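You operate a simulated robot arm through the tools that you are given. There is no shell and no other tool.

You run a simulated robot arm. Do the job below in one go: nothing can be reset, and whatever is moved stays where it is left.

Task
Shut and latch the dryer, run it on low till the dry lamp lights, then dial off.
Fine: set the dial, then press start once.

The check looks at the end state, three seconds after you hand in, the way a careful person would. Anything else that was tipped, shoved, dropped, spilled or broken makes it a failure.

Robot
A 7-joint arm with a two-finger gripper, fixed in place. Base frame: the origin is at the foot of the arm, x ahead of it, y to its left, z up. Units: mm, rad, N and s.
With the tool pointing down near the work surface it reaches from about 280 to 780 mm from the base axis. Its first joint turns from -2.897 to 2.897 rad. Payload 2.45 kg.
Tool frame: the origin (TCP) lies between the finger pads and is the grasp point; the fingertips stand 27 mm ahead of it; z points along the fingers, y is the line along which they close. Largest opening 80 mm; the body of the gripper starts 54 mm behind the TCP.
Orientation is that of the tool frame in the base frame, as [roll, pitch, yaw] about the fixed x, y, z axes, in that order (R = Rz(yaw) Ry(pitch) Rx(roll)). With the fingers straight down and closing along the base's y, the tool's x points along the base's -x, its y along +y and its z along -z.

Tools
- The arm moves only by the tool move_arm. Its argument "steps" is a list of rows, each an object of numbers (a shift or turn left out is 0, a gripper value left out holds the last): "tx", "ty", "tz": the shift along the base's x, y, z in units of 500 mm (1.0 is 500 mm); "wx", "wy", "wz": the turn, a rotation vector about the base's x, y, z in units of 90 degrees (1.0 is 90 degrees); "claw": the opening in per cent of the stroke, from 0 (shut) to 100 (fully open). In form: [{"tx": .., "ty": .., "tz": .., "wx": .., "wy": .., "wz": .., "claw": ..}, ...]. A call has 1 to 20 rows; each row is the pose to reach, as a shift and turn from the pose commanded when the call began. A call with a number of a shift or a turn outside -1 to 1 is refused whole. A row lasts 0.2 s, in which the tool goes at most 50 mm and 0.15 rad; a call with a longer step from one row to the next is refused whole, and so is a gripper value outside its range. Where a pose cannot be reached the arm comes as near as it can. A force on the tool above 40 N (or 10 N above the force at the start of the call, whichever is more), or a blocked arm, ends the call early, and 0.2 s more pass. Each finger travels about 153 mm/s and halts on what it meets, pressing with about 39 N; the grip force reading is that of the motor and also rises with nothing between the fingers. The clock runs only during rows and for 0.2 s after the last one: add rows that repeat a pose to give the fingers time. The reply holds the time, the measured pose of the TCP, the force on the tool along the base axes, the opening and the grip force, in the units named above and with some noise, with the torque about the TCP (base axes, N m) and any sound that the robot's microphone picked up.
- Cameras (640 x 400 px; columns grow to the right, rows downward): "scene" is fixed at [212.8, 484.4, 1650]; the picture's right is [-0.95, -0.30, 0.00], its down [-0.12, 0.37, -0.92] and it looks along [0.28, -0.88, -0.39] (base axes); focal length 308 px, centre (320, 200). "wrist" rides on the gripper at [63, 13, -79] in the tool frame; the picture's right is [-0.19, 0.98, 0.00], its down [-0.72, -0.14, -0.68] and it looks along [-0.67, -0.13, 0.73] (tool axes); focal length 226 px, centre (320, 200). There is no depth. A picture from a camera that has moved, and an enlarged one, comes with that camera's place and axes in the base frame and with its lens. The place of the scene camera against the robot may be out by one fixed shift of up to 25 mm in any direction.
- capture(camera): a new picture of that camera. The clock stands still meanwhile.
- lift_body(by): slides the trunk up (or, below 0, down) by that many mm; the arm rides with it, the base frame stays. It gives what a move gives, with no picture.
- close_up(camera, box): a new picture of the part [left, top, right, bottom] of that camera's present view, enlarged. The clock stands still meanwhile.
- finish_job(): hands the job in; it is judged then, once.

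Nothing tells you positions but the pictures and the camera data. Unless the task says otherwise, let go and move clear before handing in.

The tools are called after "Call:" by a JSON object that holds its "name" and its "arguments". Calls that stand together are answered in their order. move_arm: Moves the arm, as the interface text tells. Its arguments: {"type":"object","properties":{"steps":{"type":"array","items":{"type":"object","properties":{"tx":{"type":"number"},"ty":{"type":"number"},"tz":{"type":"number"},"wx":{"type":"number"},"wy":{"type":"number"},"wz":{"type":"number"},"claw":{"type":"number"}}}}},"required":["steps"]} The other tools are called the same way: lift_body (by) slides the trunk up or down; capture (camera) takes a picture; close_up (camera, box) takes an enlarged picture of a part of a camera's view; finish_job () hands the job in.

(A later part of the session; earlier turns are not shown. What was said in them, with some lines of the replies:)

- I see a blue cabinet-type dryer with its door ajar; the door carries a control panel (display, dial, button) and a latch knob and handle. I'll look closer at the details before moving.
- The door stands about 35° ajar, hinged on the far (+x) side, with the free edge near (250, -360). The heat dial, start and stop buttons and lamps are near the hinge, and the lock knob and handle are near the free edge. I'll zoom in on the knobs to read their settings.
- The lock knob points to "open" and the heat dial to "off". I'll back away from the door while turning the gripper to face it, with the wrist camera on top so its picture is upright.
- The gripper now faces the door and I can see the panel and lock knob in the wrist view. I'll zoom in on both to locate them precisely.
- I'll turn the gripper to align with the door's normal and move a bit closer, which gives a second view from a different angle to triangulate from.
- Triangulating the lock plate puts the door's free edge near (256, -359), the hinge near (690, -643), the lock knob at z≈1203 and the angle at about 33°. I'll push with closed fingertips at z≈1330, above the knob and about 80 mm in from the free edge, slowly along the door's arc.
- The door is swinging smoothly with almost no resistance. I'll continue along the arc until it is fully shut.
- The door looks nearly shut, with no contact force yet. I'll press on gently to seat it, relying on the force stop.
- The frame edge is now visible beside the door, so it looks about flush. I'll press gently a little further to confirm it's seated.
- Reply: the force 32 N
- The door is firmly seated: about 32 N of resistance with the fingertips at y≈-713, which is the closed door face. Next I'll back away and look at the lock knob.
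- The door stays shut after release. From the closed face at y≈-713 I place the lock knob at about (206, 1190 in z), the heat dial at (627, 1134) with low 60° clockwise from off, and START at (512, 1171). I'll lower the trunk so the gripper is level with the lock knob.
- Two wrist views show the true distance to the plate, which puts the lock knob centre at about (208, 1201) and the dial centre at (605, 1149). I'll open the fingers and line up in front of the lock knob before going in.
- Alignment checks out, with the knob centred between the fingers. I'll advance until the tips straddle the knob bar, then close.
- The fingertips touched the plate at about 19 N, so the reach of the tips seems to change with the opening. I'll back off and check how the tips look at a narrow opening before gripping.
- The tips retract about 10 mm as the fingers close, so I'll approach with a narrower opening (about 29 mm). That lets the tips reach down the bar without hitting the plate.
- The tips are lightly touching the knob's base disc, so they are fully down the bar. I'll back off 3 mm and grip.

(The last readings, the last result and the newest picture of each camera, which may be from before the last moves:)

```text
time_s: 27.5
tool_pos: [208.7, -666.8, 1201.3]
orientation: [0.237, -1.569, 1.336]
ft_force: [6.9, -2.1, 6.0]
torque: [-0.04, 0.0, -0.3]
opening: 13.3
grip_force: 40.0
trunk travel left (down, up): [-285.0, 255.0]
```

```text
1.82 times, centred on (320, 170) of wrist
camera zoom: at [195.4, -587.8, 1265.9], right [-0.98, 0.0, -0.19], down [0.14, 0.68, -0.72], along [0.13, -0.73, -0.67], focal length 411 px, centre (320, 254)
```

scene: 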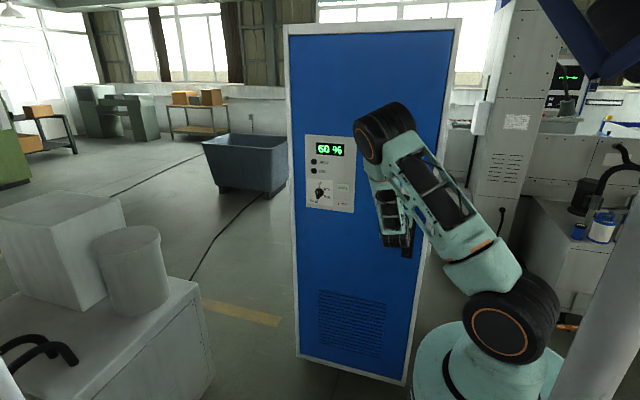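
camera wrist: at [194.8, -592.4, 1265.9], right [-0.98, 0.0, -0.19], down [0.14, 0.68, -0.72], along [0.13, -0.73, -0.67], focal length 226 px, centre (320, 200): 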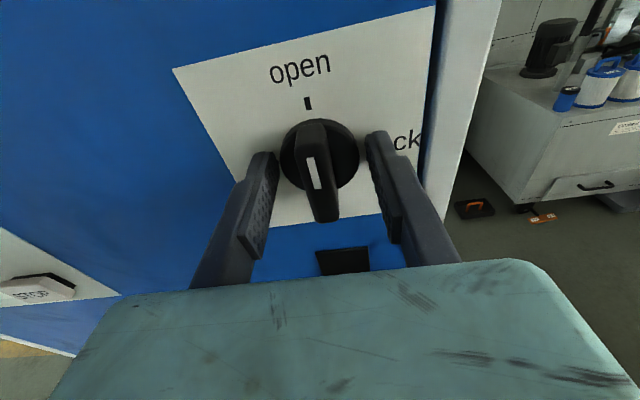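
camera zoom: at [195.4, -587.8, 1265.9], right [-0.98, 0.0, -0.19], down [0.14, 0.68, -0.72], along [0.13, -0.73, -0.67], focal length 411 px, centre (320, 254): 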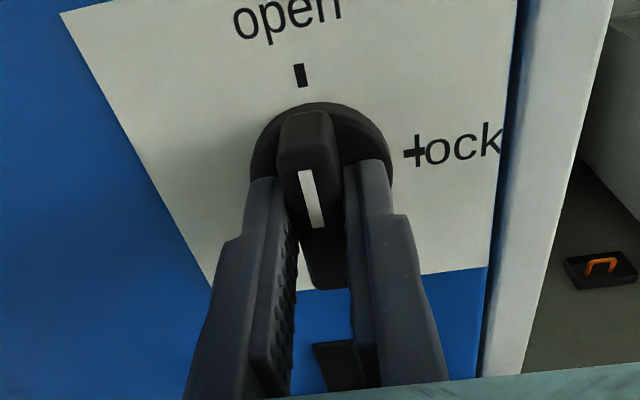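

The bar is gripped at 13.3 mm opening. I'll turn it 90° clockwise towards "lock" in small steps.

Call:
{"name": "move_arm", "arguments": {"steps": [{"tx": 0.001, "wy": -0.06}, {"tx": 0.001, "wy": -0.12}, {"tx": 0.001, "wy": -0.18}, {"tx": 0.001, "wy": -0.24}, {"tx": 0.001, "wy": -0.3}, {"tx": 0.001, "wy": -0.36}, {"tx": 0.001, "wy": -0.42}, {"tx": 0.001, "wy": -0.48}]}}

Call:
{"name": "capture", "arguments": {"camera": "wrist"}}

```text
time_s: 29.3
tool_pos: [206.9, -666.6, 1200.4]
orientation: [-1.572, -0.815, -3.141]
ft_force: [0.7, -4.1, 3.3]
torque: [-0.7, -0.01, -1.06]
opening: 13.4
grip_force: 40.0
trunk travel left (down, up): [-285.0, 255.0]
```

```text
taken
camera wrist: at [154.1, -587.7, 1239.8], right [-0.58, 0.0, -0.81], down [0.59, 0.68, -0.42], along [0.56, -0.73, -0.4], focal length 226 px, centre (320, 200)
```

wrist: 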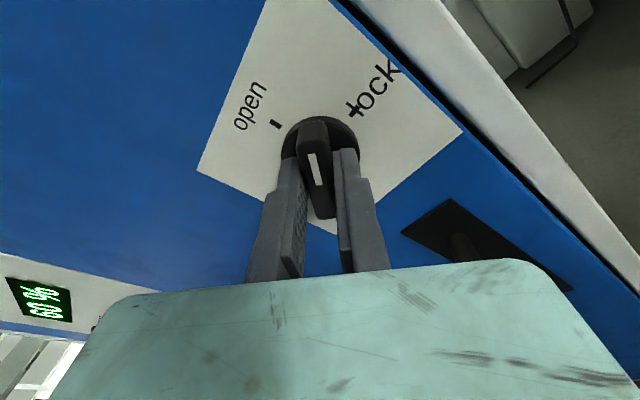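

The knob is turning with the gripper and is about halfway. I'll continue to the lock mark.

Call:
{"name": "move_arm", "arguments": {"steps": [{"wy": -0.06}, {"wy": -0.12}, {"wy": -0.18}, {"wy": -0.24}, {"wy": -0.3}, {"wy": -0.36}, {"wy": -0.42}, {"wy": -0.48}, {"wy": -0.52}, {"wy": -0.53}]}}

Call:
{"name": "capture", "arguments": {"camera": "wrist"}}

Call:
{"name": "capture", "arguments": {"camera": "scene"}}

```text
time_s: 31.5
tool_pos: [205.6, -666.0, 1199.7]
orientation: [-1.574, 0.016, -3.141]
ft_force: [-9.0, 6.3, -14.9]
torque: [-0.46, 0.8, 0.61]
opening: 13.1
grip_force: 39.8
trunk travel left (down, up): [-285.0, 255.0]
```

```text
taken
camera wrist: at [143.1, -587.6, 1187.8], right [0.21, 0.0, -0.98], down [0.72, 0.68, 0.15], along [0.67, -0.73, 0.14], focal length 226 px, centre (320, 200)
```

wrist: 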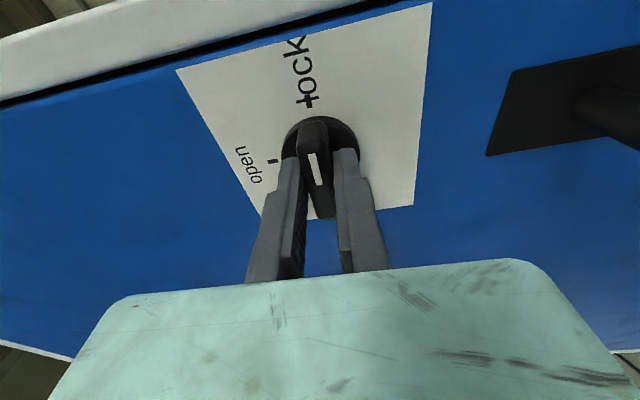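

```text
taken
```

scene: 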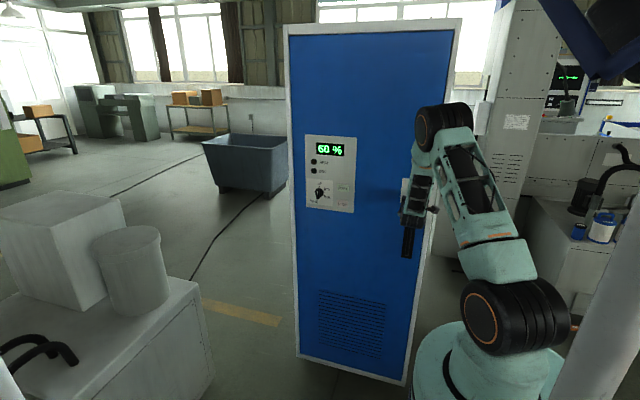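

The knob now points at "lock" against its end stop. Before letting go I'll pull gently to check that the door really is latched.

Call:
{"name": "move_arm", "arguments": {"steps": [{"ty": 0.004}, {"ty": 0.008}, {"ty": 0.008}]}}

Call:
{"name": "close_up", "arguments": {"camera": "wrist", "box": [150, 0, 500, 240]}}

```text
time_s: 32.3
tool_pos: [205.4, -665.3, 1199.4]
orientation: [-1.573, 0.016, 3.139]
ft_force: [-6.7, -18.9, -13.7]
torque: [-0.33, 0.57, -0.36]
opening: 13.3
grip_force: 39.9
trunk travel left (down, up): [-285.0, 255.0]
```

```text
1.67 times, centred on (325, 120) of wrist
camera zoom: at [143.3, -587.2, 1187.6], right [0.21, 0.0, -0.98], down [0.72, 0.68, 0.15], along [0.66, -0.73, 0.14], focal length 377 px, centre (312, 333)
```

zoom: 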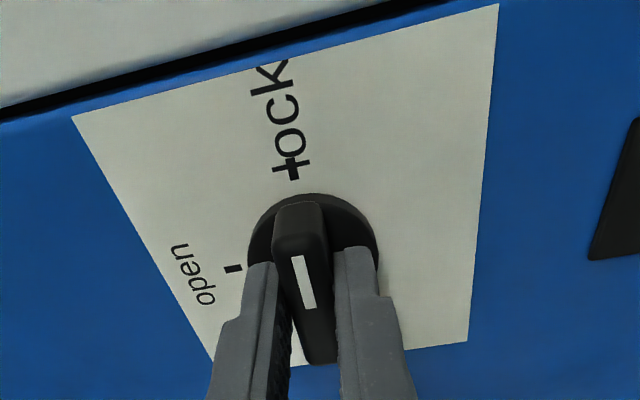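

The door resists the pull (19 N for under 1 mm of motion), so it is latched. I'll release, back away, and turn the wrist upright again.

Call:
{"name": "move_arm", "arguments": {"steps": [{"ty": 0.0, "claw": 35}, {"ty": 0.0}, {"ty": 0.03}, {"ty": 0.08}, {"ty": 0.14}, {"ty": 0.2, "wy": 0.08}, {"ty": 0.22, "wy": 0.16}, {"ty": 0.22, "wy": 0.24}, {"ty": 0.22, "wy": 0.32}, {"ty": 0.22, "wy": 0.4}, {"ty": 0.22, "wy": 0.48}, {"ty": 0.22, "wy": 0.56}, {"ty": 0.22, "wy": 0.64}, {"ty": 0.22, "wy": 0.72}, {"ty": 0.22, "wy": 0.8}, {"ty": 0.22, "wy": 0.88}, {"ty": 0.22, "wy": 0.96}, {"ty": 0.22, "wy": 1.0}, {"ty": 0.22, "wy": 1.0}]}}

Call:
{"name": "capture", "arguments": {"camera": "wrist"}}

Call:
{"name": "capture", "arguments": {"camera": "scene"}}

```text
time_s: 36.3
tool_pos: [206.0, -552.2, 1201.1]
orientation: [-1.597, -1.556, -3.116]
ft_force: [-0.5, 0.0, 0.0]
torque: [-0.03, -0.01, -0.01]
opening: 28.0
grip_force: 0.1
trunk travel left (down, up): [-285.0, 255.0]
```

```text
taken
camera wrist: at [193.7, -473.9, 1265.1], right [-0.98, 0.0, -0.21], down [0.15, 0.68, -0.72], along [0.14, -0.73, -0.67], focal length 226 px, centre (320, 200)
```

wrist: 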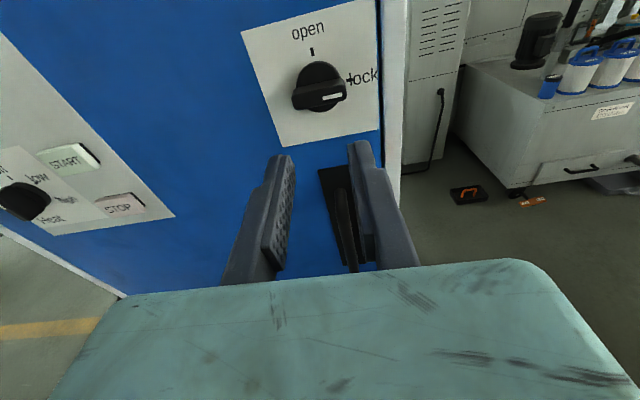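

```text
taken
```

scene: 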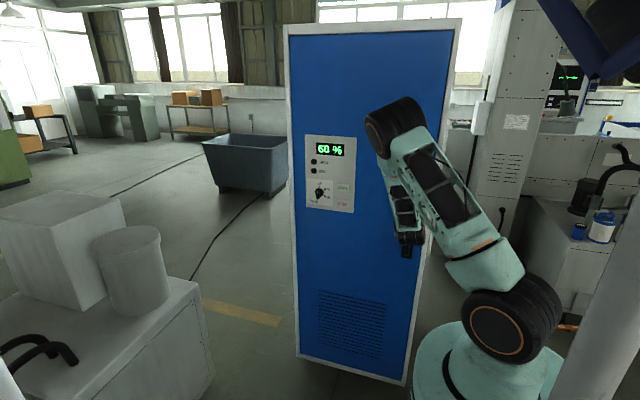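

The latch is set. Next I'll move along the door to the control panel, keeping clear of it.

Call:
{"name": "move_arm", "arguments": {"steps": [{"tx": 0.06, "ty": 0.01, "wy": 0.01}, {"tx": 0.14, "ty": 0.02, "wy": 0.01}, {"tx": 0.22, "ty": 0.026, "wy": 0.01}, {"tx": 0.3, "ty": 0.026, "wy": 0.01}, {"tx": 0.38, "ty": 0.026, "wy": 0.01}, {"tx": 0.46, "ty": 0.026, "wy": 0.01}, {"tx": 0.52, "ty": 0.026, "wy": 0.01}, {"tx": 0.56, "ty": 0.026, "wy": 0.01}, {"tx": 0.56, "ty": 0.026, "wy": 0.01}]}}

Call:
{"name": "lift_body", "arguments": {"by": -100}}

Call:
{"name": "capture", "arguments": {"camera": "wrist"}}

Call:
{"name": "capture", "arguments": {"camera": "scene"}}

```text
time_s: 38.3
tool_pos: [485.5, -539.9, 1201.2]
orientation: [-0.815, -1.57, 2.386]
ft_force: [0.2, -0.5, -0.3]
torque: [-0.01, 0.0, 0.0]
opening: 28.1
grip_force: 0.1
trunk travel left (down, up): [-285.0, 255.0]
```

```text
time_s: 39.6
tool_pos: [486.9, -540.0, 1101.3]
orientation: [-1.663, -1.569, -3.049]
ft_force: [-0.8, -0.1, 0.3]
torque: [-0.03, 0.0, -0.01]
opening: 28.0
grip_force: 0.1
trunk travel left (down, up): [-185.0, 355.0]
```

```text
taken
camera wrist: at [474.9, -460.9, 1166.2], right [-0.98, 0.0, -0.19], down [0.14, 0.68, -0.72], along [0.13, -0.73, -0.67], focal length 226 px, centre (320, 200)
```

wrist: 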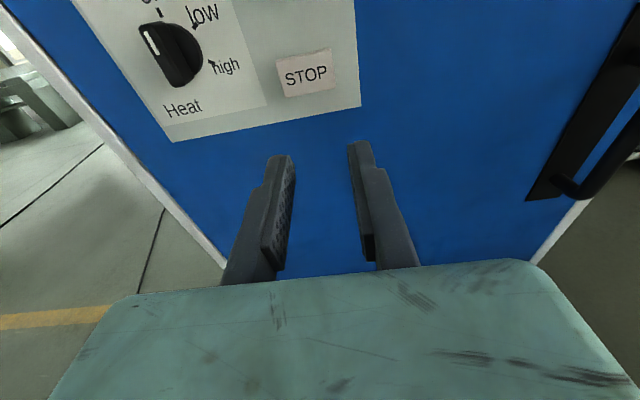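

```text
taken
```

scene: 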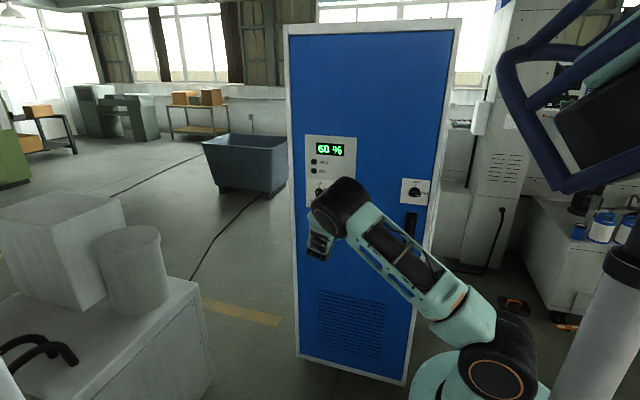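

Call:
{"name": "close_up", "arguments": {"camera": "scene", "box": [400, 0, 640, 220]}}

Call:
{"name": "close_up", "arguments": {"camera": "wrist", "box": [70, 0, 370, 150]}}

Call:
{"name": "close_up", "arguments": {"camera": "scene", "box": [395, 170, 440, 215]}}

```text
1.82 times, centred on (520, 110) of scene
camera zoom: at [212.8, 484.4, 1650.0], right [-0.95, -0.3, 0.0], down [-0.12, 0.37, -0.92], along [0.28, -0.88, -0.39], focal length 560 px, centre (-44, 364)
```

zoom: 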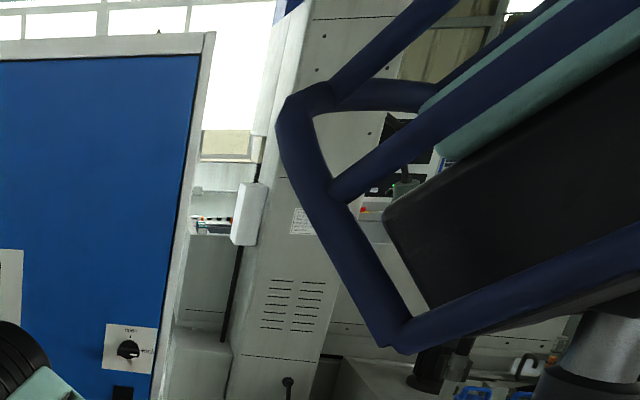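

```text
2.13 times, centred on (220, 75) of wrist
camera zoom: at [474.9, -460.9, 1166.2], right [-0.98, 0.0, -0.19], down [0.14, 0.68, -0.72], along [0.13, -0.73, -0.67], focal length 482 px, centre (533, 467)
```

zoom: 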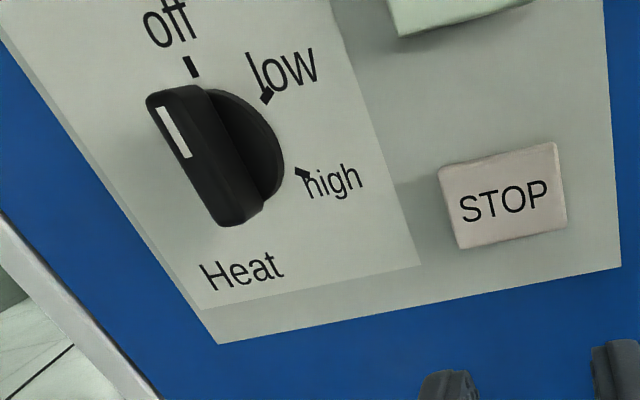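

```text
8.89 times, centred on (418, 192) of scene
camera zoom: at [212.8, 484.4, 1650.0], right [-0.95, -0.3, 0.0], down [-0.12, 0.37, -0.92], along [0.28, -0.88, -0.39], focal length 2740 px, centre (-547, 267)
```

zoom: 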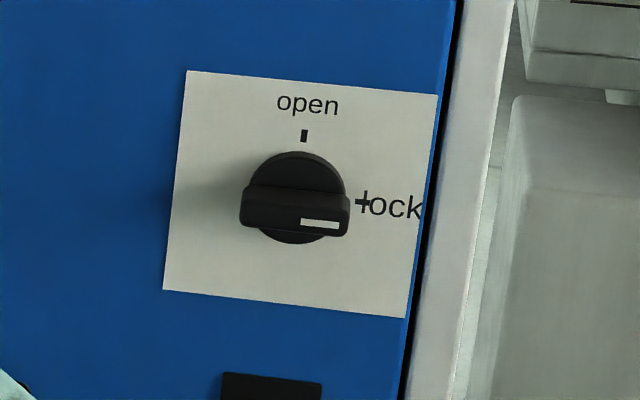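

The lock knob reads "lock". The dial centre comes out at (605, 1150), consistent across three views. I'll line up in front of it with the fingers straddling the vertical bar.

Call:
{"name": "move_arm", "arguments": {"steps": [{"tx": 0.06, "tz": 0.025}, {"tx": 0.12, "tz": 0.05}, {"tx": 0.18, "tz": 0.075}, {"tx": 0.2342, "tz": 0.0974}, {"tx": 0.2342, "ty": -0.05, "tz": 0.0974}, {"tx": 0.2342, "ty": -0.1, "tz": 0.0974}, {"tx": 0.2342, "ty": -0.1, "tz": 0.0974}]}}

Call:
{"name": "capture", "arguments": {"camera": "wrist"}}

Call:
{"name": "close_up", "arguments": {"camera": "wrist", "box": [230, 60, 410, 280]}}

Call:
{"name": "capture", "arguments": {"camera": "scene"}}

```text
time_s: 41.2
tool_pos: [603.7, -590.7, 1149.6]
orientation: [-0.923, -1.571, 2.495]
ft_force: [0.3, 0.1, -0.5]
torque: [0.0, 0.03, 0.01]
opening: 28.1
grip_force: 0.0
trunk travel left (down, up): [-185.0, 355.0]
```

```text
taken
camera wrist: at [592.0, -511.3, 1214.4], right [-0.98, 0.0, -0.19], down [0.14, 0.68, -0.72], along [0.13, -0.73, -0.67], focal length 226 px, centre (320, 200)
```

wrist: 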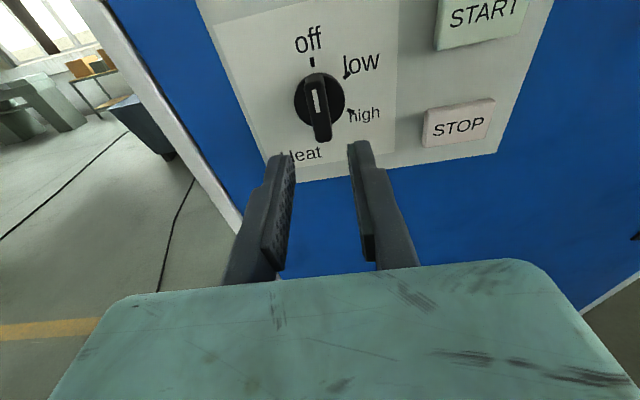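

```text
1.82 times, centred on (320, 170) of wrist
camera zoom: at [592.0, -511.3, 1214.4], right [-0.98, 0.0, -0.19], down [0.14, 0.68, -0.72], along [0.13, -0.73, -0.67], focal length 411 px, centre (320, 254)
```

zoom: 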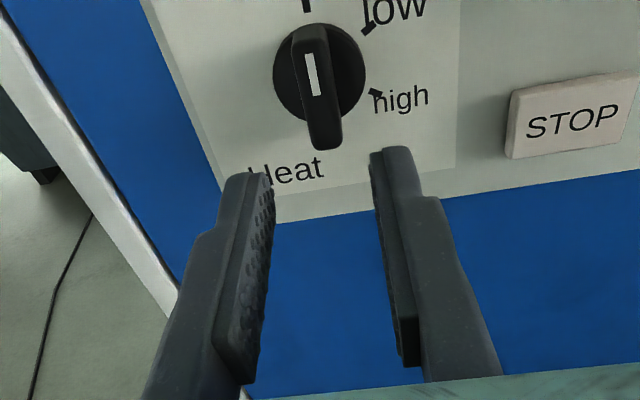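

```text
taken
```

scene: 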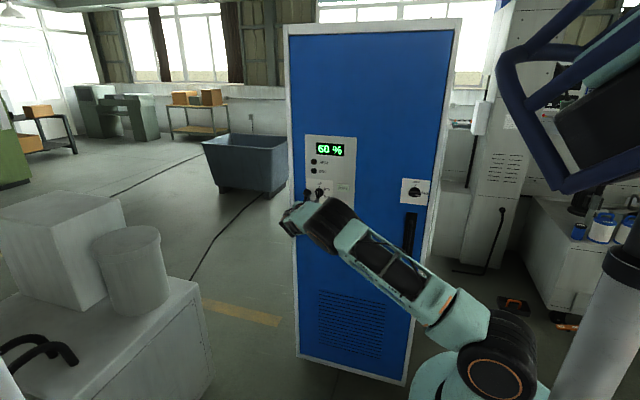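

Aligned with the dial. I'll advance in small steps, watching the force and whether the arm can reach that far.

Call:
{"name": "move_arm", "arguments": {"steps": [{"ty": -0.04}, {"ty": -0.08}, {"ty": -0.11}, {"ty": -0.13}, {"ty": -0.13}]}}

Call:
{"name": "close_up", "arguments": {"camera": "wrist", "box": [230, 60, 410, 280]}}

```text
time_s: 42.4
tool_pos: [603.4, -655.4, 1150.0]
orientation: [2.734, -1.57, -1.163]
ft_force: [-0.2, 0.8, -0.5]
torque: [0.01, 0.01, 0.0]
opening: 28.0
grip_force: 0.1
trunk travel left (down, up): [-185.0, 355.0]
```

```text
1.82 times, centred on (320, 170) of wrist
camera zoom: at [591.8, -576.5, 1214.8], right [-0.98, 0.0, -0.19], down [0.14, 0.68, -0.72], along [0.13, -0.73, -0.67], focal length 411 px, centre (320, 254)
```

zoom: 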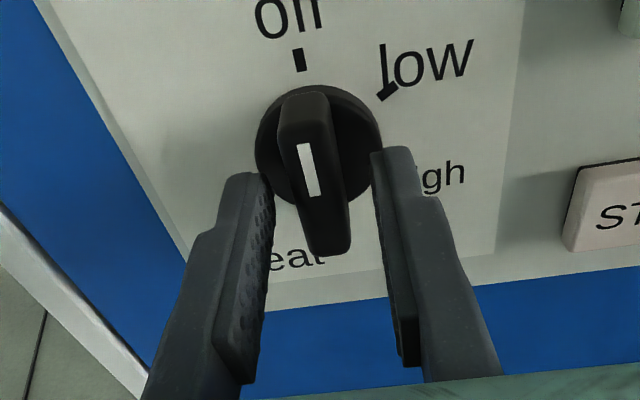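

Reach is fine. I'll go a further 9 mm and close on the bar.

Call:
{"name": "move_arm", "arguments": {"steps": [{"tx": 0.002, "ty": -0.01}, {"tx": 0.003, "ty": -0.018}, {"tx": 0.003, "ty": -0.018}, {"tx": 0.003, "ty": -0.018, "claw": 0}, {"tx": 0.003, "ty": -0.018}, {"tx": 0.003, "ty": -0.018}, {"tx": 0.003, "ty": -0.018}]}}

Call:
{"name": "close_up", "arguments": {"camera": "wrist", "box": [230, 60, 410, 280]}}

```text
time_s: 44.0
tool_pos: [604.6, -663.9, 1149.8]
orientation: [2.924, -1.571, -1.356]
ft_force: [-4.6, -1.8, -1.3]
torque: [-0.3, -0.01, -0.29]
opening: 13.1
grip_force: 40.1
trunk travel left (down, up): [-185.0, 355.0]
```

```text
1.82 times, centred on (320, 170) of wrist
camera zoom: at [592.6, -585.9, 1214.7], right [-0.98, 0.0, -0.19], down [0.14, 0.68, -0.72], along [0.13, -0.73, -0.67], focal length 411 px, centre (320, 254)
```

zoom: 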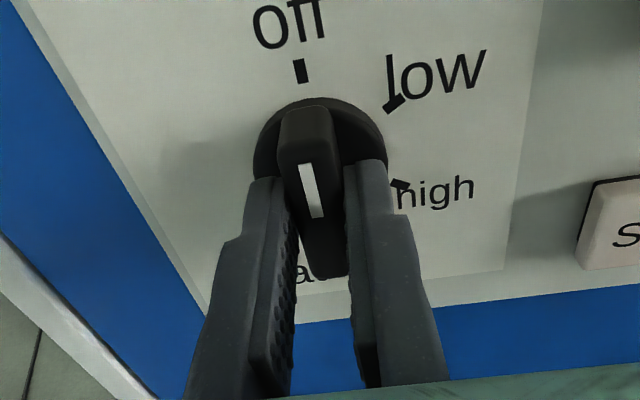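

The dial bar is gripped. Turning it 60° clockwise from off to low.

Call:
{"name": "move_arm", "arguments": {"steps": [{"wy": -0.06}, {"wy": -0.12}, {"wy": -0.18}, {"wy": -0.24}, {"wy": -0.3}, {"wy": -0.36}, {"wy": -0.42}, {"wy": -0.48}, {"wy": -0.54}, {"wy": -0.6}, {"wy": -0.64}, {"wy": -0.667}, {"wy": -0.667}]}}

Call:
{"name": "capture", "arguments": {"camera": "wrist"}}

Call:
{"name": "close_up", "arguments": {"camera": "wrist", "box": [210, 60, 430, 240]}}

Call:
{"name": "capture", "arguments": {"camera": "scene"}}

```text
time_s: 46.8
tool_pos: [603.3, -665.2, 1150.2]
orientation: [-1.572, -0.522, 3.141]
ft_force: [-11.2, -3.6, -2.2]
torque: [-0.15, -0.04, -0.42]
opening: 13.3
grip_force: 39.2
trunk travel left (down, up): [-185.0, 355.0]
```

```text
taken
camera wrist: at [543.5, -585.8, 1172.0], right [-0.32, 0.0, -0.95], down [0.69, 0.68, -0.23], along [0.64, -0.73, -0.22], focal length 226 px, centre (320, 200)
```

wrist: 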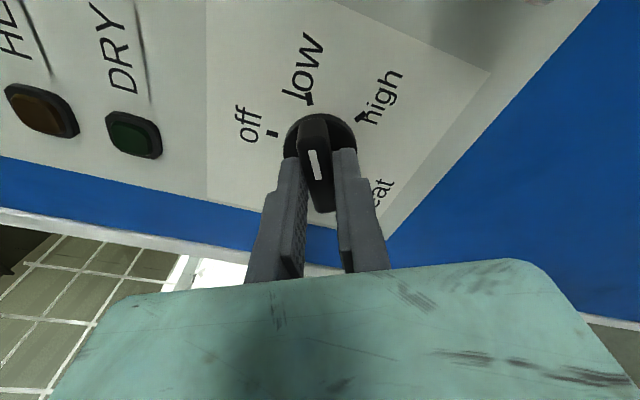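

```text
2.22 times, centred on (320, 150) of wrist
camera zoom: at [543.5, -585.8, 1172.0], right [-0.32, 0.0, -0.95], down [0.69, 0.68, -0.23], along [0.64, -0.73, -0.22], focal length 502 px, centre (320, 311)
```

zoom: 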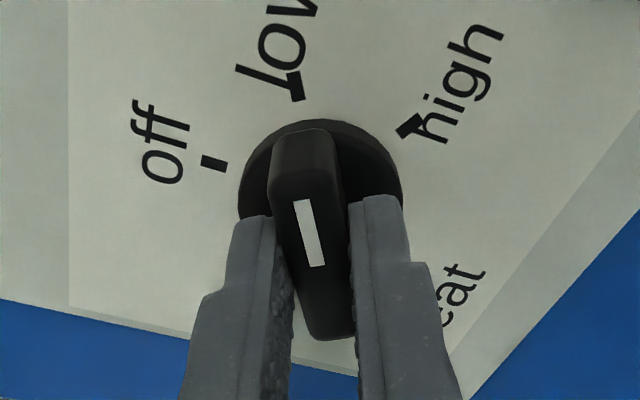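

```text
taken
```

scene: 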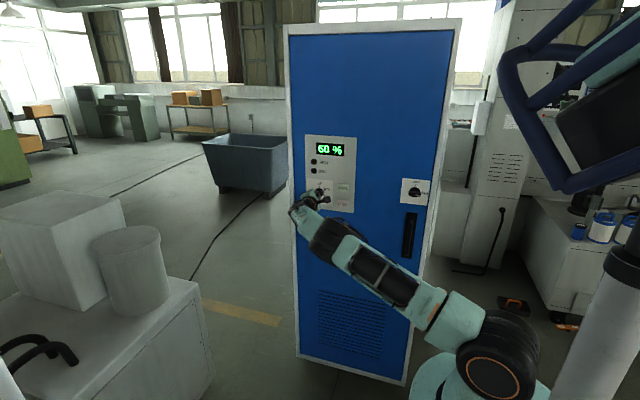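

The dial points at "low". I'll release, back off, and turn the wrist upright to verify.

Call:
{"name": "move_arm", "arguments": {"steps": [{"claw": 35}, {"ty": 0.0}, {"ty": 0.02}, {"ty": 0.06}, {"ty": 0.12}, {"ty": 0.18}, {"ty": 0.2, "wy": 0.08}, {"ty": 0.2, "wy": 0.16}, {"ty": 0.2, "wy": 0.24}, {"ty": 0.2, "wy": 0.32}, {"ty": 0.2, "wy": 0.4}, {"ty": 0.2, "wy": 0.48}, {"ty": 0.2, "wy": 0.56}, {"ty": 0.2, "wy": 0.64}, {"ty": 0.2, "wy": 0.667}, {"ty": 0.2, "wy": 0.667}]}}

Call:
{"name": "capture", "arguments": {"camera": "wrist"}}

Call:
{"name": "close_up", "arguments": {"camera": "wrist", "box": [200, 0, 500, 200]}}

Call:
{"name": "close_up", "arguments": {"camera": "scene", "box": [290, 125, 370, 225]}}

```text
time_s: 50.2
tool_pos: [605.9, -563.9, 1149.8]
orientation: [1.742, -1.569, -0.173]
ft_force: [-0.5, -0.1, 0.4]
torque: [-0.01, -0.01, 0.01]
opening: 28.0
grip_force: 0.0
trunk travel left (down, up): [-185.0, 355.0]
```

```text
taken
camera wrist: at [593.9, -485.3, 1214.6], right [-0.98, 0.0, -0.19], down [0.14, 0.68, -0.72], along [0.13, -0.73, -0.67], focal length 226 px, centre (320, 200)
```

wrist: 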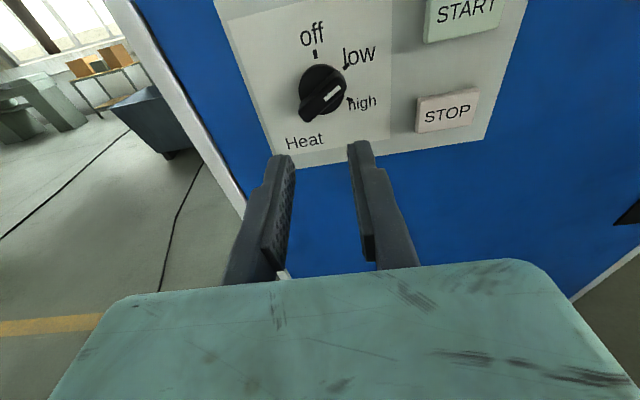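

```text
2.00 times, centred on (350, 100) of wrist
camera zoom: at [593.9, -485.3, 1214.6], right [-0.98, 0.0, -0.19], down [0.14, 0.68, -0.72], along [0.13, -0.73, -0.67], focal length 452 px, centre (260, 400)
```

zoom: 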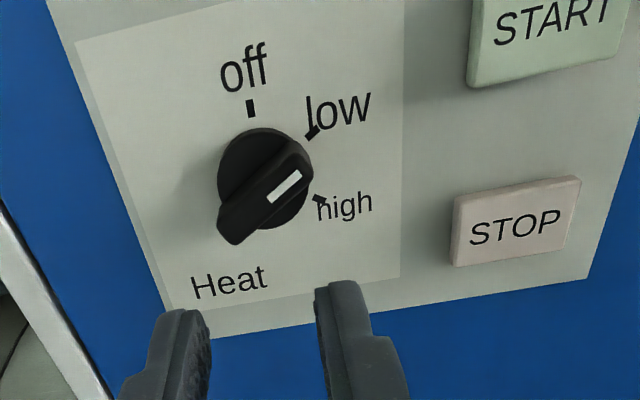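

```text
4.00 times, centred on (330, 175) of scene
camera zoom: at [212.8, 484.4, 1650.0], right [-0.95, -0.3, 0.0], down [-0.12, 0.37, -0.92], along [0.28, -0.88, -0.39], focal length 1233 px, centre (280, 300)
```

zoom: 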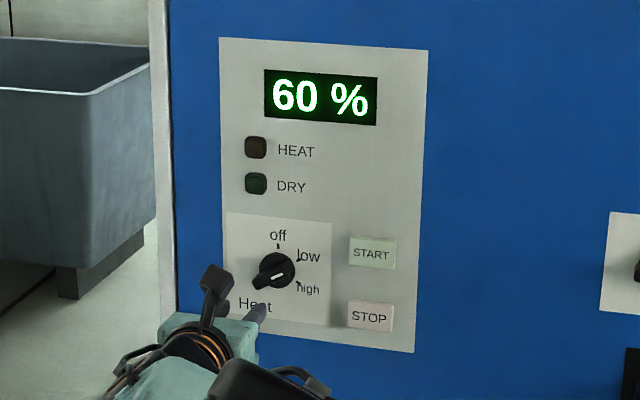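

Dial is on "low". Now I'll close the fingers and line up in front of the START button.

Call:
{"name": "move_arm", "arguments": {"steps": [{"tx": -0.05, "tz": 0.018, "claw": 0}, {"tx": -0.1, "tz": 0.036}, {"tx": -0.15, "tz": 0.054}, {"tx": -0.2186, "tz": 0.0714}, {"tx": -0.2186, "tz": 0.0714, "ty": -0.04}, {"tx": -0.2186, "tz": 0.0714, "ty": -0.072}, {"tx": -0.2186, "tz": 0.0714, "ty": -0.072}]}}

Call:
{"name": "capture", "arguments": {"camera": "wrist"}}

Call:
{"name": "close_up", "arguments": {"camera": "scene", "box": [290, 125, 370, 225]}}

```text
time_s: 51.8
tool_pos: [497.2, -598.5, 1186.4]
orientation: [-1.913, -1.571, -2.798]
ft_force: [-0.9, -0.3, 0.2]
torque: [0.01, 0.01, 0.01]
opening: 0.1
grip_force: 30.1
trunk travel left (down, up): [-185.0, 355.0]
```

```text
taken
camera wrist: at [485.1, -520.0, 1250.0], right [-0.98, 0.0, -0.19], down [0.14, 0.68, -0.72], along [0.13, -0.73, -0.67], focal length 226 px, centre (320, 200)
```

wrist: 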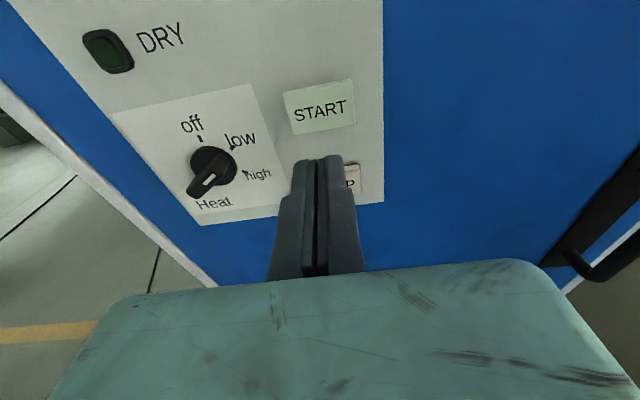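

```text
4.00 times, centred on (330, 175) of scene
camera zoom: at [212.8, 484.4, 1650.0], right [-0.95, -0.3, 0.0], down [-0.12, 0.37, -0.92], along [0.28, -0.88, -0.39], focal length 1233 px, centre (280, 300)
```

zoom: 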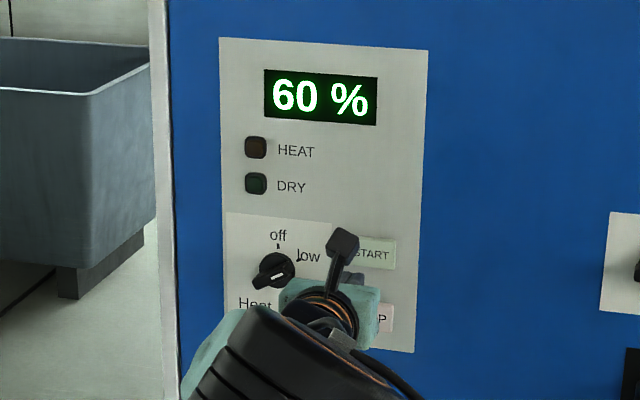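

Lined up with START, which I measure at (497, 1189). I'll advance in small steps to press it once.

Call:
{"name": "move_arm", "arguments": {"steps": [{"ty": -0.06, "tz": 0.004}, {"ty": -0.11, "tz": 0.004}, {"ty": -0.13, "tz": 0.004}, {"ty": -0.136, "tz": 0.004}, {"ty": -0.14, "tz": 0.004}, {"ty": -0.144, "tz": 0.004}, {"ty": -0.148, "tz": 0.004}, {"ty": -0.152, "tz": 0.004}, {"ty": -0.156, "tz": 0.004}]}}

Call:
{"name": "capture", "arguments": {"camera": "wrist"}}

Call:
{"name": "close_up", "arguments": {"camera": "scene", "box": [290, 125, 370, 225]}}

```text
time_s: 53.8
tool_pos: [496.4, -676.7, 1187.3]
orientation: [-2.184, -1.57, -2.529]
ft_force: [-6.9, 19.8, -3.9]
torque: [0.04, 0.0, -0.1]
opening: 5.7
grip_force: 29.8
trunk travel left (down, up): [-185.0, 355.0]
heard: click
```

```text
taken
camera wrist: at [484.7, -596.9, 1252.3], right [-0.98, 0.0, -0.19], down [0.14, 0.68, -0.72], along [0.13, -0.73, -0.67], focal length 226 px, centre (320, 200)
```

wrist: 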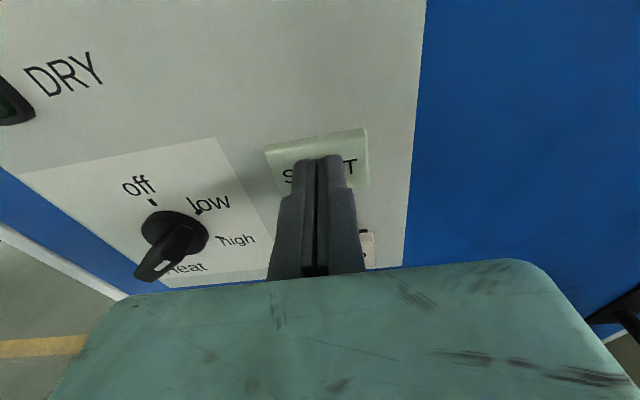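

```text
4.00 times, centred on (330, 175) of scene
camera zoom: at [212.8, 484.4, 1650.0], right [-0.95, -0.3, 0.0], down [-0.12, 0.37, -0.92], along [0.28, -0.88, -0.39], focal length 1233 px, centre (280, 300)
```

zoom: 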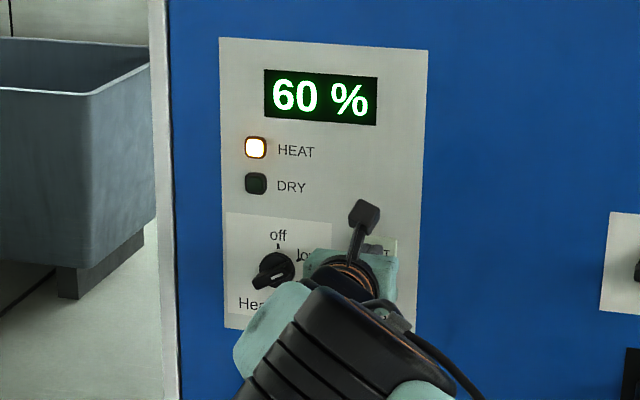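

A click sounded and the HEAT lamp is on, so the dryer is running. I'll release the button, back away, and stand by at the dial with the fingers turned to match its low position.

Call:
{"name": "move_arm", "arguments": {"steps": [{"ty": 0.03}, {"ty": 0.08}, {"ty": 0.14}, {"ty": 0.196}, {"tx": 0.05, "ty": 0.196, "tz": -0.02, "wy": -0.08, "claw": 35}, {"tx": 0.1, "ty": 0.196, "tz": -0.04, "wy": -0.16}, {"tx": 0.15, "ty": 0.196, "tz": -0.06, "wy": -0.24}, {"tx": 0.19, "ty": 0.196, "tz": -0.0754, "wy": -0.32}, {"tx": 0.2186, "ty": 0.196, "tz": -0.0754, "wy": -0.4}, {"tx": 0.2186, "ty": 0.196, "tz": -0.0754, "wy": -0.48}, {"tx": 0.2186, "ty": 0.196, "tz": -0.0754, "wy": -0.56}, {"tx": 0.2186, "ty": 0.196, "tz": -0.0754, "wy": -0.64}, {"tx": 0.2186, "ty": 0.196, "tz": -0.0754, "wy": -0.667}, {"tx": 0.2186, "ty": 0.196, "tz": -0.0754, "wy": -0.667}]}}

Call:
{"name": "capture", "arguments": {"camera": "wrist"}}

Call:
{"name": "capture", "arguments": {"camera": "scene"}}

Call:
{"name": "close_up", "arguments": {"camera": "scene", "box": [290, 125, 370, 225]}}

```text
time_s: 56.8
tool_pos: [606.5, -578.6, 1148.4]
orientation: [-1.571, -0.523, -3.141]
ft_force: [0.1, -0.6, 0.0]
torque: [-0.02, 0.0, 0.0]
opening: 28.0
grip_force: 0.1
trunk travel left (down, up): [-185.0, 355.0]
```

```text
taken
camera wrist: at [545.2, -501.0, 1171.7], right [-0.32, 0.0, -0.95], down [0.69, 0.68, -0.24], along [0.64, -0.73, -0.22], focal length 226 px, centre (320, 200)
```

wrist: 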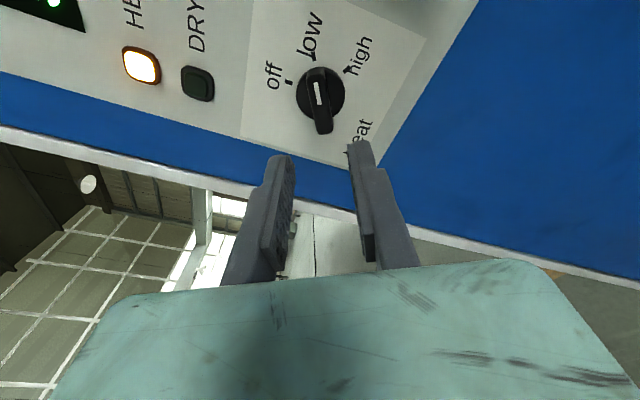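

```text
taken
```

scene: 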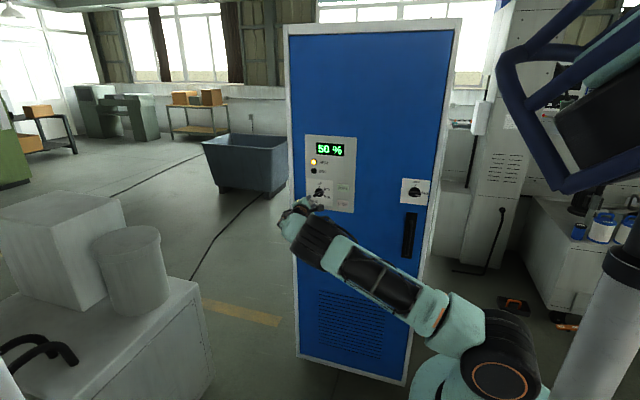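

```text
4.00 times, centred on (330, 175) of scene
camera zoom: at [212.8, 484.4, 1650.0], right [-0.95, -0.3, 0.0], down [-0.12, 0.37, -0.92], along [0.28, -0.88, -0.39], focal length 1233 px, centre (280, 300)
```

zoom: 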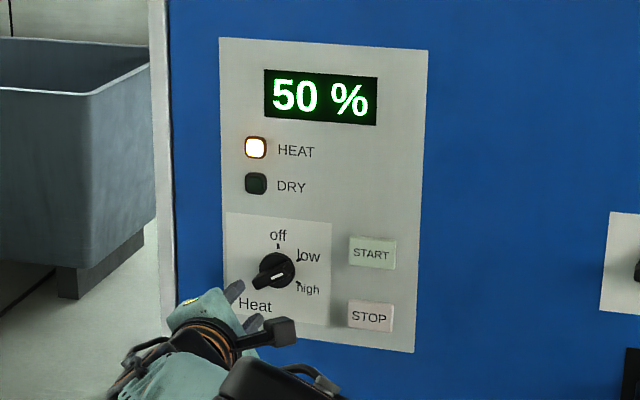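

Humidity is down to 50% with HEAT on. While it runs, I'll slide the open fingers around the dial bar without gripping.

Call:
{"name": "move_arm", "arguments": {"steps": [{"ty": -0.04}, {"ty": -0.08}, {"ty": -0.12}, {"ty": -0.14}, {"ty": -0.15}, {"ty": -0.15}]}}

Call:
{"name": "close_up", "arguments": {"camera": "wrist", "box": [210, 60, 430, 240]}}

Call:
{"name": "close_up", "arguments": {"camera": "scene", "box": [290, 125, 370, 225]}}

```text
time_s: 58.2
tool_pos: [606.0, -654.5, 1150.7]
orientation: [-1.572, -0.522, -3.14]
ft_force: [0.4, 0.5, 0.3]
torque: [0.01, -0.04, 0.02]
opening: 27.9
grip_force: 0.1
trunk travel left (down, up): [-185.0, 355.0]
```

```text
2.22 times, centred on (320, 150) of wrist
camera zoom: at [544.8, -576.3, 1171.9], right [-0.32, 0.0, -0.95], down [0.69, 0.68, -0.24], along [0.64, -0.73, -0.22], focal length 502 px, centre (320, 311)
```

zoom: 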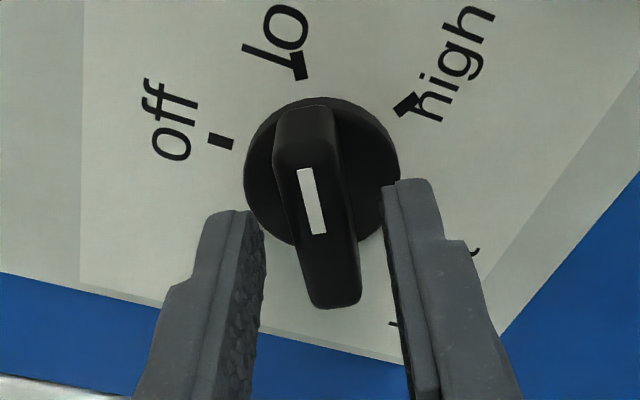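

```text
4.00 times, centred on (330, 175) of scene
camera zoom: at [212.8, 484.4, 1650.0], right [-0.95, -0.3, 0.0], down [-0.12, 0.37, -0.92], along [0.28, -0.88, -0.39], focal length 1233 px, centre (280, 300)
```

zoom: 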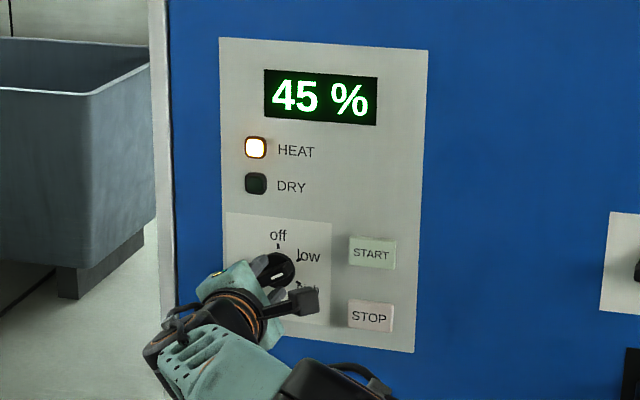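

45% and falling about 3–4% per second. The fingers straddle the bar, so I'll move in the last few millimetres and wait.

Call:
{"name": "move_arm", "arguments": {"steps": [{"ty": -0.01}, {"ty": -0.017}, {"ty": -0.017}, {"ty": -0.017}, {"ty": -0.017}, {"ty": -0.017}, {"ty": -0.017}, {"ty": -0.017}]}}

Call:
{"name": "close_up", "arguments": {"camera": "scene", "box": [290, 125, 370, 225]}}

```text
time_s: 60.0
tool_pos: [605.8, -663.8, 1150.6]
orientation: [-1.571, -0.524, 3.141]
ft_force: [-0.1, 0.2, 0.2]
torque: [0.02, -0.02, 0.0]
opening: 28.0
grip_force: 0.1
trunk travel left (down, up): [-185.0, 355.0]
```

```text
4.00 times, centred on (330, 175) of scene
camera zoom: at [212.8, 484.4, 1650.0], right [-0.95, -0.3, 0.0], down [-0.12, 0.37, -0.92], along [0.28, -0.88, -0.39], focal length 1233 px, centre (280, 300)
```

zoom: 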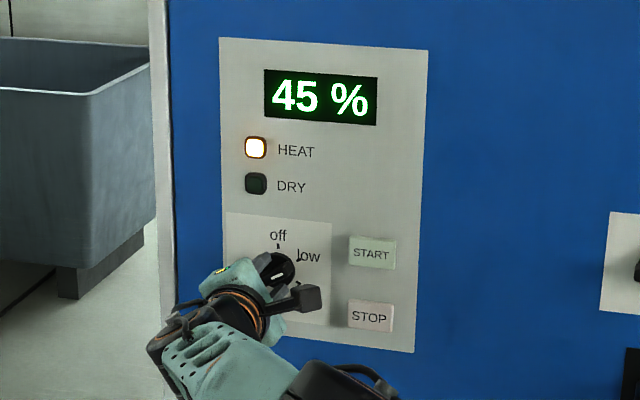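

Display steps in 5%s; still 45% with HEAT on. I'll hold position and keep waiting.

Call:
{"name": "move_arm", "arguments": {"steps": [{}, {}, {}, {}, {}, {}, {}, {}, {}, {}, {}, {}]}}

Call:
{"name": "close_up", "arguments": {"camera": "scene", "box": [290, 125, 370, 225]}}

```text
time_s: 62.6
tool_pos: [606.3, -663.0, 1149.7]
orientation: [-1.571, -0.524, -3.141]
ft_force: [0.0, -0.4, 0.2]
torque: [0.0, 0.01, 0.01]
opening: 28.1
grip_force: 0.0
trunk travel left (down, up): [-185.0, 355.0]
```

```text
4.00 times, centred on (330, 175) of scene
camera zoom: at [212.8, 484.4, 1650.0], right [-0.95, -0.3, 0.0], down [-0.12, 0.37, -0.92], along [0.28, -0.88, -0.39], focal length 1233 px, centre (280, 300)
```

zoom: 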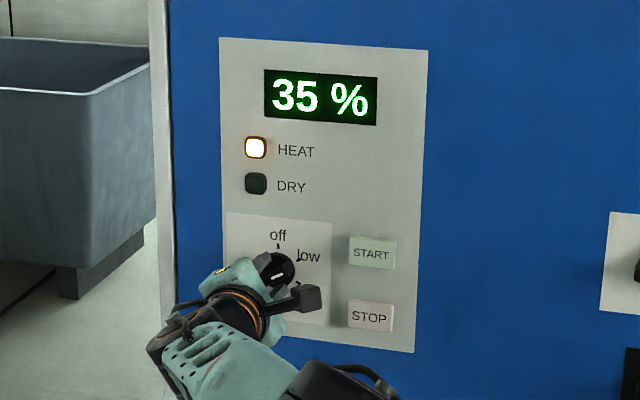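

35% now, HEAT on and DRY still dark. Continuing to wait.

Call:
{"name": "move_arm", "arguments": {"steps": [{}, {}, {}, {}, {}, {}, {}, {}, {}]}}

Call:
{"name": "close_up", "arguments": {"camera": "scene", "box": [290, 125, 370, 225]}}

```text
time_s: 64.6
tool_pos: [605.7, -662.9, 1150.0]
orientation: [-1.572, -0.523, 3.141]
ft_force: [-0.7, -0.2, 0.8]
torque: [0.0, -0.04, 0.02]
opening: 28.0
grip_force: 0.1
trunk travel left (down, up): [-185.0, 355.0]
```

```text
4.00 times, centred on (330, 175) of scene
camera zoom: at [212.8, 484.4, 1650.0], right [-0.95, -0.3, 0.0], down [-0.12, 0.37, -0.92], along [0.28, -0.88, -0.39], focal length 1233 px, centre (280, 300)
```

zoom: 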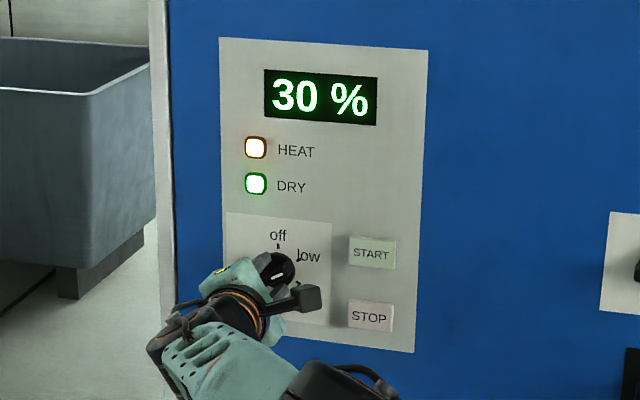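

The DRY lamp is lit at 30%. I'll grip the bar and turn the dial back 60° to off straight away.

Call:
{"name": "move_arm", "arguments": {"steps": [{"claw": 0}, {"claw": 0}, {"wy": 0.06}, {"wy": 0.14}, {"wy": 0.22}, {"wy": 0.3}, {"wy": 0.38}, {"wy": 0.46}, {"wy": 0.54}, {"wy": 0.62}, {"wy": 0.667}, {"wy": 0.675}, {"wy": 0.675}]}}

Call:
{"name": "close_up", "arguments": {"camera": "wrist", "box": [230, 60, 410, 280]}}

Call:
{"name": "close_up", "arguments": {"camera": "scene", "box": [290, 125, 370, 225]}}

```text
time_s: 67.4
tool_pos: [604.9, -662.0, 1149.1]
orientation: [1.686, -1.558, -0.119]
ft_force: [-16.0, 13.6, -18.8]
torque: [0.25, -0.63, -0.54]
opening: 13.2
grip_force: 39.5
trunk travel left (down, up): [-185.0, 355.0]
```

```text
1.82 times, centred on (320, 170) of wrist
camera zoom: at [593.4, -584.8, 1214.1], right [-0.98, 0.0, -0.18], down [0.13, 0.68, -0.72], along [0.12, -0.73, -0.67], focal length 411 px, centre (320, 254)
```

zoom: 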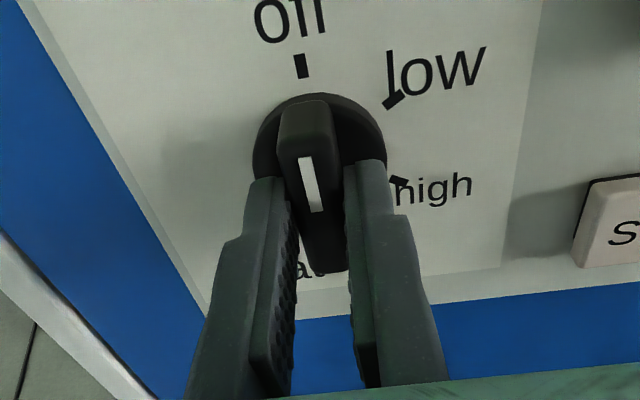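

```text
4.00 times, centred on (330, 175) of scene
camera zoom: at [212.8, 484.4, 1650.0], right [-0.95, -0.3, 0.0], down [-0.12, 0.37, -0.92], along [0.28, -0.88, -0.39], focal length 1233 px, centre (280, 300)
```

zoom: 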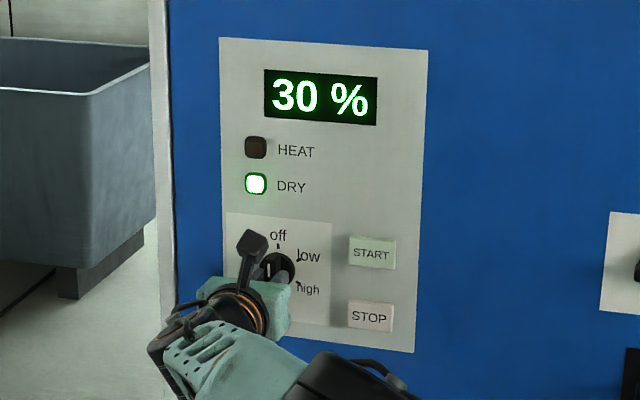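

HEAT is out, DRY is lit and the dial is back at off. I'll release the dial, retreat, and verify everything.

Call:
{"name": "move_arm", "arguments": {"steps": [{"wy": -0.008}, {"wy": -0.008, "claw": 35}, {"wy": -0.008}, {"ty": 0.02, "wy": -0.008}, {"ty": 0.06, "wy": -0.008}, {"ty": 0.12, "wy": -0.008}, {"ty": 0.2, "wy": -0.008}, {"ty": 0.28, "wy": -0.008}, {"tx": -0.05, "ty": 0.34, "wy": -0.008}, {"tx": -0.12, "ty": 0.4, "wy": -0.008}, {"tx": -0.18, "ty": 0.45, "wy": -0.008}, {"tx": -0.22, "ty": 0.5, "wy": -0.008}, {"tx": -0.22, "ty": 0.5, "wy": -0.008}]}}

Call:
{"name": "capture", "arguments": {"camera": "wrist"}}

Call:
{"name": "capture", "arguments": {"camera": "scene"}}

Call:
{"name": "close_up", "arguments": {"camera": "wrist", "box": [120, 0, 480, 200]}}

Call:
{"name": "close_up", "arguments": {"camera": "scene", "box": [290, 125, 370, 225]}}

Call:
{"name": "close_up", "arguments": {"camera": "scene", "box": [385, 160, 455, 230]}}

```text
time_s: 70.2
tool_pos: [495.0, -412.3, 1149.7]
orientation: [1.135, -1.57, 0.435]
ft_force: [-0.8, 0.2, 0.0]
torque: [-0.02, -0.04, -0.01]
opening: 28.1
grip_force: 0.0
trunk travel left (down, up): [-185.0, 355.0]
```

```text
taken
camera wrist: at [482.7, -333.6, 1214.4], right [-0.98, 0.0, -0.19], down [0.14, 0.68, -0.72], along [0.13, -0.73, -0.67], focal length 226 px, centre (320, 200)
```

wrist: 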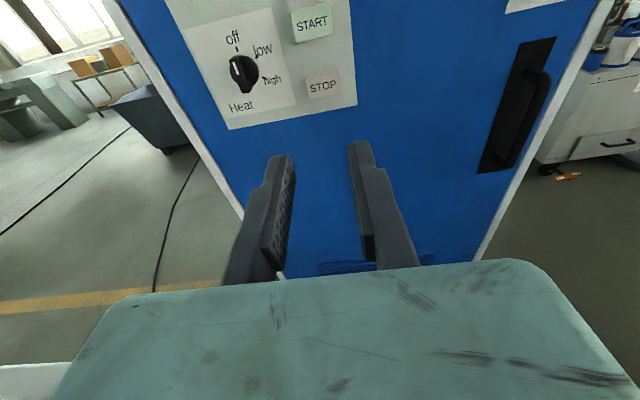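

```text
taken
```

scene: 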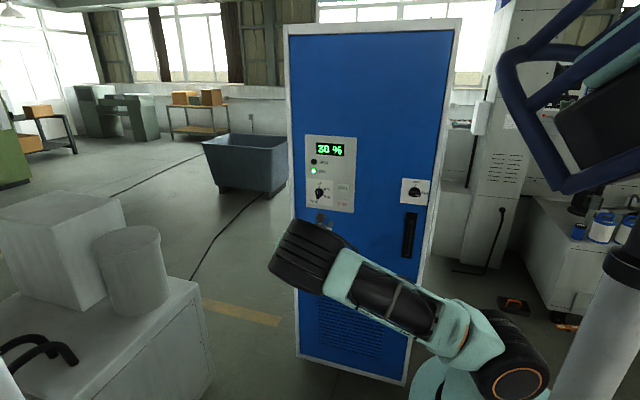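

```text
1.78 times, centred on (300, 100) of wrist
camera zoom: at [482.7, -333.6, 1214.4], right [-0.98, 0.0, -0.19], down [0.14, 0.68, -0.72], along [0.13, -0.73, -0.67], focal length 402 px, centre (356, 378)
```

zoom: 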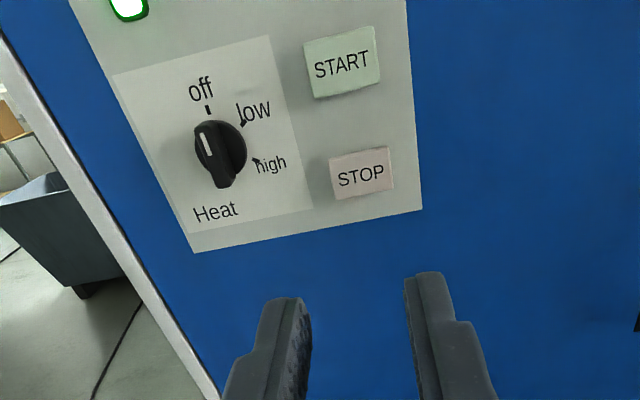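

```text
4.00 times, centred on (330, 175) of scene
camera zoom: at [212.8, 484.4, 1650.0], right [-0.95, -0.3, 0.0], down [-0.12, 0.37, -0.92], along [0.28, -0.88, -0.39], focal length 1233 px, centre (280, 300)
```

zoom: 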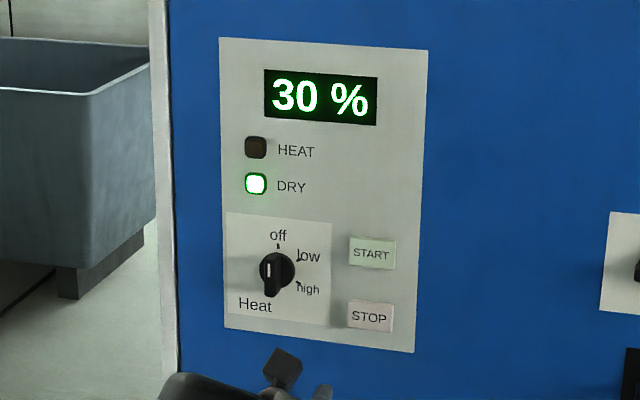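

```text
5.71 times, centred on (420, 195) of scene
camera zoom: at [212.8, 484.4, 1650.0], right [-0.95, -0.3, 0.0], down [-0.12, 0.37, -0.92], along [0.28, -0.88, -0.39], focal length 1761 px, centre (-251, 229)
```

zoom: 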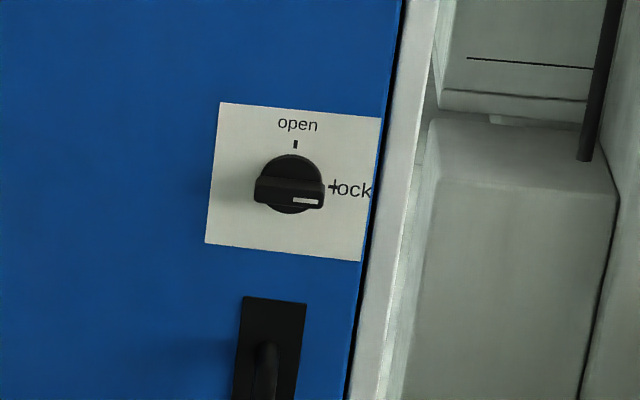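

The door is shut and the lock knob is on "lock". The dial is at off, HEAT is out and the DRY lamp is lit. The arm is clear and nothing else was touched, so I'm handing the job in.

Call:
{"name": "finish_job", "arguments": {}}

```text
The job is handed in.
```

The dryer is shut and latched, and it ran on low until the dry lamp lit. I then turned the dial back to off.

- **Door:** it was pushed fully shut and the knob turned to "lock". A gentle pull on the knob met firm resistance, so the latch is holding.
- **Run:** with the dial on low I pressed START once, heard it click and saw the HEAT lamp come on. The DRY lamp lit when the display read 30%, down from 60%.
- **End state:** the dial is at off, HEAT is out and DRY is still lit. The arm is clear of the dryer, and the pictures show nothing else moved.
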